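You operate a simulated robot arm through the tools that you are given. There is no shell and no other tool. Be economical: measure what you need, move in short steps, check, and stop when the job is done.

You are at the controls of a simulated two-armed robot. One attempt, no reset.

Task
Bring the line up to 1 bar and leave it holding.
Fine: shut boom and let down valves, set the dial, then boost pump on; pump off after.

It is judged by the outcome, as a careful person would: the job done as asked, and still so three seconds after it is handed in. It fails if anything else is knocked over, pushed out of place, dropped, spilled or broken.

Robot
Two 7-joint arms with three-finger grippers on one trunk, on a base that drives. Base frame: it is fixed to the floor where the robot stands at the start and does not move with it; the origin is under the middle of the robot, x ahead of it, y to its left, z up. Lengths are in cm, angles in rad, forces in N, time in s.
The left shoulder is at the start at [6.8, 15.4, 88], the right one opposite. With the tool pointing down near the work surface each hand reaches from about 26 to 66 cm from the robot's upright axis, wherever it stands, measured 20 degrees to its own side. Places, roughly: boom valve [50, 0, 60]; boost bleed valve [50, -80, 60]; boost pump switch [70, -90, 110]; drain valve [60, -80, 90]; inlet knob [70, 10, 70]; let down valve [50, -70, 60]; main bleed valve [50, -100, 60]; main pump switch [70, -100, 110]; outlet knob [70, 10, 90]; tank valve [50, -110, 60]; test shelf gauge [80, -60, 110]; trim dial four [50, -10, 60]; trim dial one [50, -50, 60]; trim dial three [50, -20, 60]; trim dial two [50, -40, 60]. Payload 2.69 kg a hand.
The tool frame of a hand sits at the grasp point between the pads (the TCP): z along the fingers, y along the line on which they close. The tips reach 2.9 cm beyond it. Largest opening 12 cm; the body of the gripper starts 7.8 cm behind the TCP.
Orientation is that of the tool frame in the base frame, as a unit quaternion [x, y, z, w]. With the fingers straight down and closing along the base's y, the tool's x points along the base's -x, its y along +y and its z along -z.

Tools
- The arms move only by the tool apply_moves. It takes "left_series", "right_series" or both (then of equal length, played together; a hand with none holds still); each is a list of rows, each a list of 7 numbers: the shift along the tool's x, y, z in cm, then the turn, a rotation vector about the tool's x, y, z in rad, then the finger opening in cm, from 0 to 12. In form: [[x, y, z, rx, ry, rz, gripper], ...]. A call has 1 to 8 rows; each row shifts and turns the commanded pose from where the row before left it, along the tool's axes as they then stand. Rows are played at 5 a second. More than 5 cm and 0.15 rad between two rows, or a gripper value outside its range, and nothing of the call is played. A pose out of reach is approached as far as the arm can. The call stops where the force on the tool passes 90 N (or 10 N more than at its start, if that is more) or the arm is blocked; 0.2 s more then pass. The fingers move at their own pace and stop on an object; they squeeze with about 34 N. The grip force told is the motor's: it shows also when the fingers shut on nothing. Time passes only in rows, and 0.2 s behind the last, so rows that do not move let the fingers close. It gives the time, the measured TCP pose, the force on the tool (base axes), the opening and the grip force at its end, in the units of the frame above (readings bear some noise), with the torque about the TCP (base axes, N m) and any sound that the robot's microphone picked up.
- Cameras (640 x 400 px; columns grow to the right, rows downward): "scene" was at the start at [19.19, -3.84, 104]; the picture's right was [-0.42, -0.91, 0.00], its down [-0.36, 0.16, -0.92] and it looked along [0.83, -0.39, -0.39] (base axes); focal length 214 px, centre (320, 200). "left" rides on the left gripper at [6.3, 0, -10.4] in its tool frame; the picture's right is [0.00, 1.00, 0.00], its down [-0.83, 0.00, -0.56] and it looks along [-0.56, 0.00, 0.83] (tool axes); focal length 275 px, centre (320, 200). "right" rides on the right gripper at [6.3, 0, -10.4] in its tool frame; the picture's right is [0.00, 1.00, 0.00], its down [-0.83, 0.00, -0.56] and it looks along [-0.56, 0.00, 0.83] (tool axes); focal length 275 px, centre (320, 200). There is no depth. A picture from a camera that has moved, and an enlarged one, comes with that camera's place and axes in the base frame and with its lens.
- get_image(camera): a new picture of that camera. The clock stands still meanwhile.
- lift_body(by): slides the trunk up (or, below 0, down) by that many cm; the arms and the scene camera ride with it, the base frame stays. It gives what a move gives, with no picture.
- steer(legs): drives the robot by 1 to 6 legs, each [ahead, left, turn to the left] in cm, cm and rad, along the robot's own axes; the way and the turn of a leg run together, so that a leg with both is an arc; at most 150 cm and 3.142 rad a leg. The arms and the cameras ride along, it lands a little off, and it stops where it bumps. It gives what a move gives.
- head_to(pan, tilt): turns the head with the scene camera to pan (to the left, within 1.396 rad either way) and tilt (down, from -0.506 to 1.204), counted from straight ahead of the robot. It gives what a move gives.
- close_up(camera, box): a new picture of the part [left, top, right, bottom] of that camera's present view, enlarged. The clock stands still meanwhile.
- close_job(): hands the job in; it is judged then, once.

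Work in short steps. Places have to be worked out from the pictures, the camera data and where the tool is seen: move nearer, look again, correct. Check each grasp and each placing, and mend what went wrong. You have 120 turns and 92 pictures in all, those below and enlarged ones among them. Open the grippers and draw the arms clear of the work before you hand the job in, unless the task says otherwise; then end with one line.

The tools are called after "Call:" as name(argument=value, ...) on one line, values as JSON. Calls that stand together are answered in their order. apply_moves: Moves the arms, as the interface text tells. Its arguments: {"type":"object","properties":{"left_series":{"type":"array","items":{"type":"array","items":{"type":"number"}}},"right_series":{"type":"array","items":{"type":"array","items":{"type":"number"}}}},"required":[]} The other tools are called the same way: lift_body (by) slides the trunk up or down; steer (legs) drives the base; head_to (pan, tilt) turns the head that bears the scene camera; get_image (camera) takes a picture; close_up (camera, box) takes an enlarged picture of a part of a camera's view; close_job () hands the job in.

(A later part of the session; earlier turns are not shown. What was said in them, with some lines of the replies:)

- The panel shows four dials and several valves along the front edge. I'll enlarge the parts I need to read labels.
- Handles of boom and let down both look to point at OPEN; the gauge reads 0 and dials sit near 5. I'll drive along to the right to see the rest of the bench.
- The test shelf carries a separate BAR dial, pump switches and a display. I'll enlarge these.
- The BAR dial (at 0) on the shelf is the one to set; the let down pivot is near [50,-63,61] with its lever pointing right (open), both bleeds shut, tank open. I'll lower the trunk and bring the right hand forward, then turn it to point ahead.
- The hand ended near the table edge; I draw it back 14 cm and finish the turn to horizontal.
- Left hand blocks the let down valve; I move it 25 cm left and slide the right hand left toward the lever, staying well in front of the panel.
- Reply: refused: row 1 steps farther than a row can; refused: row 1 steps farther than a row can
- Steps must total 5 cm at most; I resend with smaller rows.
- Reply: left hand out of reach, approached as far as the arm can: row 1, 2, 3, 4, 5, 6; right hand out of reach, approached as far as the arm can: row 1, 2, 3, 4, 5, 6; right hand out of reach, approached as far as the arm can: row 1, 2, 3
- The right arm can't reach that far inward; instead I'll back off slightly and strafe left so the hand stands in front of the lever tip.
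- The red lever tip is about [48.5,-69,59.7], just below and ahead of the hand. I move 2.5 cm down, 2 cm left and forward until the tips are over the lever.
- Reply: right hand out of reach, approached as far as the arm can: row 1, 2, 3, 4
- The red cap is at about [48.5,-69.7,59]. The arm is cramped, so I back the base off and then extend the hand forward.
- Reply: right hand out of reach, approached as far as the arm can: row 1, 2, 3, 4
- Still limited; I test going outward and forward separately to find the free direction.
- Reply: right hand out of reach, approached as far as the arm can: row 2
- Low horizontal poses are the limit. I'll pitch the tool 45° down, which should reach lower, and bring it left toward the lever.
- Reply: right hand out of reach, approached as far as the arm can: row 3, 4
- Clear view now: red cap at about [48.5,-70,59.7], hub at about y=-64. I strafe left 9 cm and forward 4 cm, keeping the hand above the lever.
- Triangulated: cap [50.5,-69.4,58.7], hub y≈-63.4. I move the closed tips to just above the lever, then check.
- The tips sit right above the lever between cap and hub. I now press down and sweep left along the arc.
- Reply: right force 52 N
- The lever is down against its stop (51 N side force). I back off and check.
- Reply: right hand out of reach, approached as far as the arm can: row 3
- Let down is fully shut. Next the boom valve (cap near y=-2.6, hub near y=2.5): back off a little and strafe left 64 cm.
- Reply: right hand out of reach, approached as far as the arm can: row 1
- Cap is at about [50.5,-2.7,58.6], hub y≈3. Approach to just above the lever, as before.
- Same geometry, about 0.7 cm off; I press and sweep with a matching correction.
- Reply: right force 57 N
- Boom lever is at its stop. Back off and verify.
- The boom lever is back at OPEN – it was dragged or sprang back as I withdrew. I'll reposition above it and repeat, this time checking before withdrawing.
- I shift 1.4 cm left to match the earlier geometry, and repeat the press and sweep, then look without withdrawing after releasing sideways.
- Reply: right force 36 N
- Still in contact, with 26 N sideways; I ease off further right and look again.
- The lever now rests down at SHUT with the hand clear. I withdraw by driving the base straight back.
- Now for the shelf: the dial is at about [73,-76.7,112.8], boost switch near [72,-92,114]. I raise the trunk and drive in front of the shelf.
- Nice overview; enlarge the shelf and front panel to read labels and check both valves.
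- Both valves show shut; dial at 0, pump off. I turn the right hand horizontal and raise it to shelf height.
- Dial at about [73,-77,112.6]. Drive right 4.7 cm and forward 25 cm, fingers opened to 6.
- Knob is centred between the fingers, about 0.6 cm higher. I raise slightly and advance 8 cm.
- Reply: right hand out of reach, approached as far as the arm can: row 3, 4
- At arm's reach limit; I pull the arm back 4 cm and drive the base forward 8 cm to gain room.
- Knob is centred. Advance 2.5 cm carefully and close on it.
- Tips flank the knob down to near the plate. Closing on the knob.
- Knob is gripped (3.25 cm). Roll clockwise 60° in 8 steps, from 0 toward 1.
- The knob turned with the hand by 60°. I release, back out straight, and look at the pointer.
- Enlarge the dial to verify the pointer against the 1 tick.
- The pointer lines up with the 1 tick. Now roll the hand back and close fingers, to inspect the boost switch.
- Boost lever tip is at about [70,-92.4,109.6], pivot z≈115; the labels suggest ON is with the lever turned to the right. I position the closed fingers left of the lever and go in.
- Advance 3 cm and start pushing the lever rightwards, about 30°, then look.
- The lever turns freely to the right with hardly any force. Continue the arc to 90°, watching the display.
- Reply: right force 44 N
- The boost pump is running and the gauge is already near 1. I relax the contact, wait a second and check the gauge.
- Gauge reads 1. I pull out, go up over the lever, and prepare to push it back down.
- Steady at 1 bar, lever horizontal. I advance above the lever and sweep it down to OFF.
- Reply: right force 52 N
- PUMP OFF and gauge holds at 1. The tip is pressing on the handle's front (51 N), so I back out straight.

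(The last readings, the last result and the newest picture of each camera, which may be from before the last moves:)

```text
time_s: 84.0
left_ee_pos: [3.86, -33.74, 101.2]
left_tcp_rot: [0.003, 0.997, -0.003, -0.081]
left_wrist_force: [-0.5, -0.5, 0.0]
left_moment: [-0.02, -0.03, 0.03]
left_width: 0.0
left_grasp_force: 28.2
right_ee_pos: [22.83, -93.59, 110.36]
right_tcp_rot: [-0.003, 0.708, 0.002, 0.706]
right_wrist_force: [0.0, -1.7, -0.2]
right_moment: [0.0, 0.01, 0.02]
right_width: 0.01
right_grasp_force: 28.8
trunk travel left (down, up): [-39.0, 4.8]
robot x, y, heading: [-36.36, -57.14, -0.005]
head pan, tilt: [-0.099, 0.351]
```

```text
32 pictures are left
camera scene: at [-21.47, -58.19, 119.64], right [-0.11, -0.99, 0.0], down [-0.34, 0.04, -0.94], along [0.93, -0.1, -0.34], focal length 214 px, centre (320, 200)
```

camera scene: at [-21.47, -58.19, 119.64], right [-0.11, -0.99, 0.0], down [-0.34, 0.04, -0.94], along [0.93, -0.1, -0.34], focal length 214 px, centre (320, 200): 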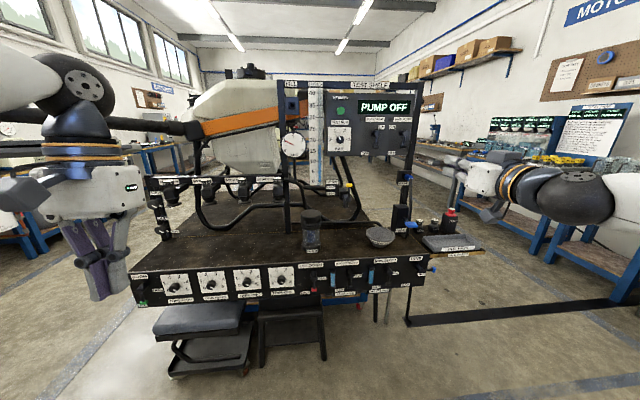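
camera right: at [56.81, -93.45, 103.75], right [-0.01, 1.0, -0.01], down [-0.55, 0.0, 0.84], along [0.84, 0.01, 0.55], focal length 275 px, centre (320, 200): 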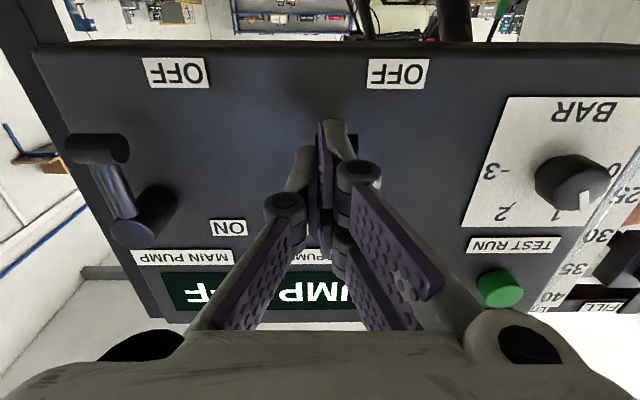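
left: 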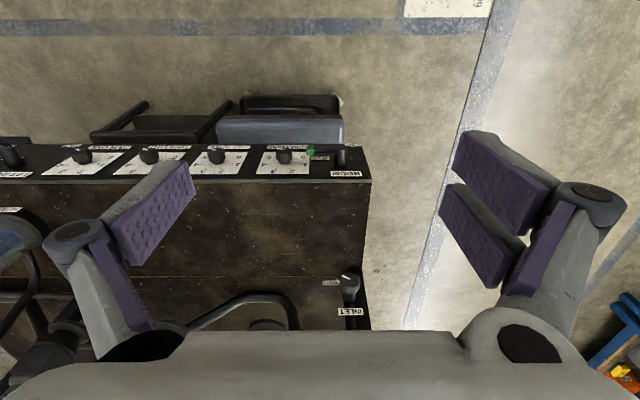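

Hands are clear. I open the grippers, let a second pass and verify that the gauge holds and all levers are right.

Call:
apply_moves(left_series=[[0, 0, 0, 0, 0, 0, 8], [0, 0, 0, 0, 0, 0, 8], [0, 0, 0, 0, 0, 0, 8], [0, 0, 0, 0, 0, 0, 8], [0, 0, 0, 0, 0, 0, 8], [0, 0, 0, 0, 0, 0, 8], [0, 0, 0, 0, 0, 0, 8], [0, 0, 0, 0, 0, 0, 8]], right_series=[[0, 0, 0, 0, 0, 0, 8], [0, 0, 0, 0, 0, 0, 8], [0, 0, 0, 0, 0, 0, 8], [0, 0, 0, 0, 0, 0, 8], [0, 0, 0, 0, 0, 0, 8], [0, 0, 0, 0, 0, 0, 8], [0, 0, 0, 0, 0, 0, 8], [0, 0, 0, 0, 0, 0, 8]])

Call:
close_up(camera="scene", box=[270, 75, 430, 175])

Call:
close_up(camera="scene", box=[120, 220, 440, 320])

Call:
close_up(camera="scene", box=[276, 128, 312, 162])

```text
time_s: 85.8
left_ee_pos: [3.98, -33.78, 101.31]
left_tcp_rot: [0.003, 0.997, -0.002, -0.083]
left_wrist_force: [0.0, 1.0, -1.1]
left_moment: [0.0, -0.04, 0.01]
left_width: 8.03
left_grasp_force: 0.1
right_ee_pos: [22.83, -93.37, 110.27]
right_tcp_rot: [-0.003, 0.708, 0.002, 0.706]
right_wrist_force: [0.0, -0.2, 0.1]
right_moment: [-0.03, 0.01, 0.0]
right_width: 7.98
right_grasp_force: 0.0
trunk travel left (down, up): [-39.0, 4.8]
robot x, y, heading: [-35.86, -56.98, -0.005]
head pan, tilt: [-0.099, 0.351]
```

```text
4.00 times, centred on (350, 125) of scene
camera zoom: at [-21.41, -58.19, 119.63], right [-0.11, -0.99, 0.0], down [-0.34, 0.04, -0.94], along [0.93, -0.1, -0.34], focal length 858 px, centre (200, 500)
```

zoom: 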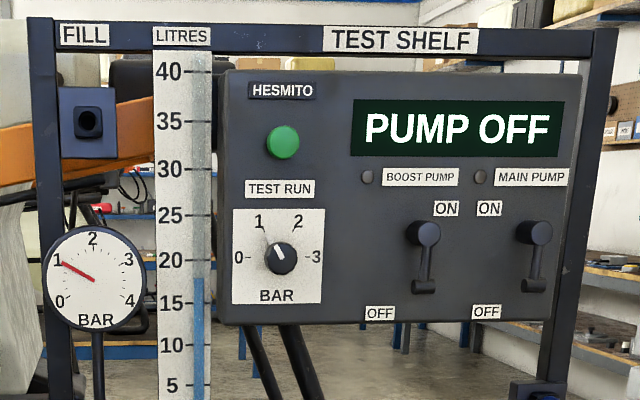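

```text
2.00 times, centred on (280, 270) of scene
camera zoom: at [-21.41, -58.19, 119.63], right [-0.11, -0.99, 0.0], down [-0.34, 0.04, -0.94], along [0.93, -0.1, -0.34], focal length 429 px, centre (400, 60)
```

zoom: 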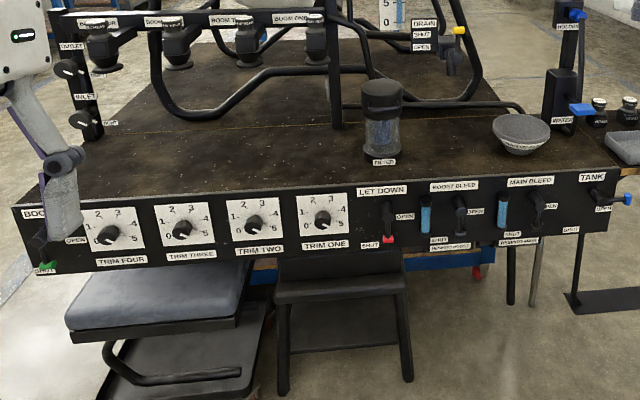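

```text
11.76 times, centred on (294, 145) of scene
camera zoom: at [-21.41, -58.19, 119.63], right [-0.11, -0.99, 0.0], down [-0.34, 0.04, -0.94], along [0.93, -0.1, -0.34], focal length 2523 px, centre (626, 847)
```

zoom: 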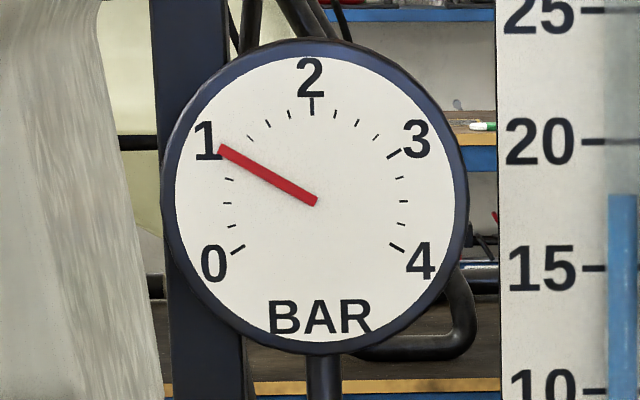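

Pump is off, valves shut, gauge at 1 about 5 s later. I wait a few more seconds to make sure there is no slow leak.

Call:
apply_moves(right_series=[[0, 0, 0, 0, 0, 0, 8], [0, 0, 0, 0, 0, 0, 8], [0, 0, 0, 0, 0, 0, 8], [0, 0, 0, 0, 0, 0, 8], [0, 0, 0, 0, 0, 0, 8], [0, 0, 0, 0, 0, 0, 8], [0, 0, 0, 0, 0, 0, 8], [0, 0, 0, 0, 0, 0, 8]])

Call:
apply_moves(right_series=[[0, 0, 0, 0, 0, 0, 8], [0, 0, 0, 0, 0, 0, 8], [0, 0, 0, 0, 0, 0, 8], [0, 0, 0, 0, 0, 0, 8], [0, 0, 0, 0, 0, 0, 8], [0, 0, 0, 0, 0, 0, 8], [0, 0, 0, 0, 0, 0, 8], [0, 0, 0, 0, 0, 0, 8]])

Call:
apply_moves(right_series=[[0, 0, 0, 0, 0, 0, 8], [0, 0, 0, 0, 0, 0, 8], [0, 0, 0, 0, 0, 0, 8], [0, 0, 0, 0, 0, 0, 8], [0, 0, 0, 0, 0, 0, 8], [0, 0, 0, 0, 0, 0, 8], [0, 0, 0, 0, 0, 0, 8], [0, 0, 0, 0, 0, 0, 8]])

Call:
close_up(camera="scene", box=[276, 128, 312, 162])

```text
time_s: 87.6
left_ee_pos: [4.08, -33.76, 101.27]
left_tcp_rot: [0.002, 0.997, -0.003, -0.083]
left_wrist_force: [-0.6, -0.1, 0.1]
left_moment: [-0.01, 0.04, -0.02]
left_width: 8.03
left_grasp_force: 0.1
right_ee_pos: [22.97, -93.52, 110.32]
right_tcp_rot: [-0.003, 0.709, 0.001, 0.706]
right_wrist_force: [0.5, 0.5, 0.3]
right_moment: [-0.02, -0.01, -0.01]
right_width: 8.05
right_grasp_force: 0.0
trunk travel left (down, up): [-39.0, 4.8]
robot x, y, heading: [-36.4, -57.03, -0.004]
head pan, tilt: [-0.099, 0.351]
```

```text
time_s: 89.4
left_ee_pos: [3.99, -33.75, 101.23]
left_tcp_rot: [0.003, 0.997, -0.002, -0.082]
left_wrist_force: [-0.5, 0.4, 0.0]
left_moment: [-0.03, 0.0, -0.01]
left_width: 8.0
left_grasp_force: 0.1
right_ee_pos: [22.79, -93.6, 110.42]
right_tcp_rot: [-0.001, 0.708, 0.0, 0.706]
right_wrist_force: [0.5, 0.0, 0.5]
right_moment: [0.02, 0.01, 0.01]
right_width: 8.02
right_grasp_force: 0.0
trunk travel left (down, up): [-39.0, 4.8]
robot x, y, heading: [-35.98, -57.23, -0.001]
head pan, tilt: [-0.099, 0.351]
```

```text
time_s: 91.2
left_ee_pos: [4.02, -33.7, 101.18]
left_tcp_rot: [0.002, 0.997, -0.002, -0.083]
left_wrist_force: [0.3, -0.4, 0.7]
left_moment: [0.01, 0.01, -0.03]
left_width: 8.0
left_grasp_force: 0.0
right_ee_pos: [22.87, -93.53, 110.3]
right_tcp_rot: [-0.003, 0.708, 0.002, 0.706]
right_wrist_force: [0.3, -1.1, 1.0]
right_moment: [0.0, 0.0, 0.0]
right_width: 8.0
right_grasp_force: 0.1
trunk travel left (down, up): [-39.0, 4.8]
robot x, y, heading: [-36.44, -57.21, -0.01]
head pan, tilt: [-0.099, 0.351]
```

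```text
11.76 times, centred on (294, 145) of scene
camera zoom: at [-21.41, -58.19, 119.63], right [-0.11, -0.99, 0.0], down [-0.34, 0.04, -0.94], along [0.93, -0.1, -0.34], focal length 2523 px, centre (626, 847)
```

zoom: 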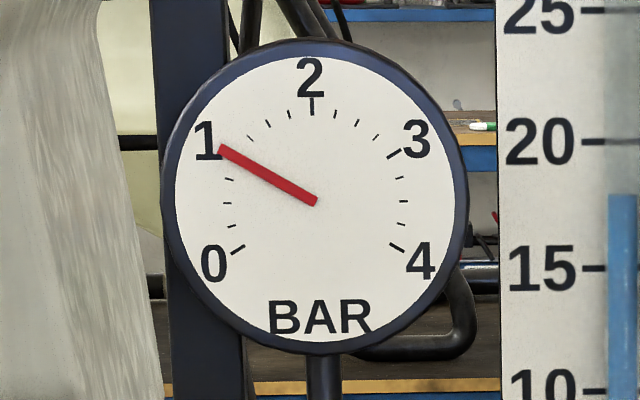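

The gauge is unchanged at 1 bar 10 s after pump-off, so I hand in.

Call:
close_job()

```text
The job is handed in.
```

The line is at 1 bar and holding: the gauge had not moved about 10 s after pump-off, with the boom and let down valves shut, the test shelf dial set to 1, and the boost pump off. The boom valve took two tries, because its lever came back to open as I withdrew the first time.
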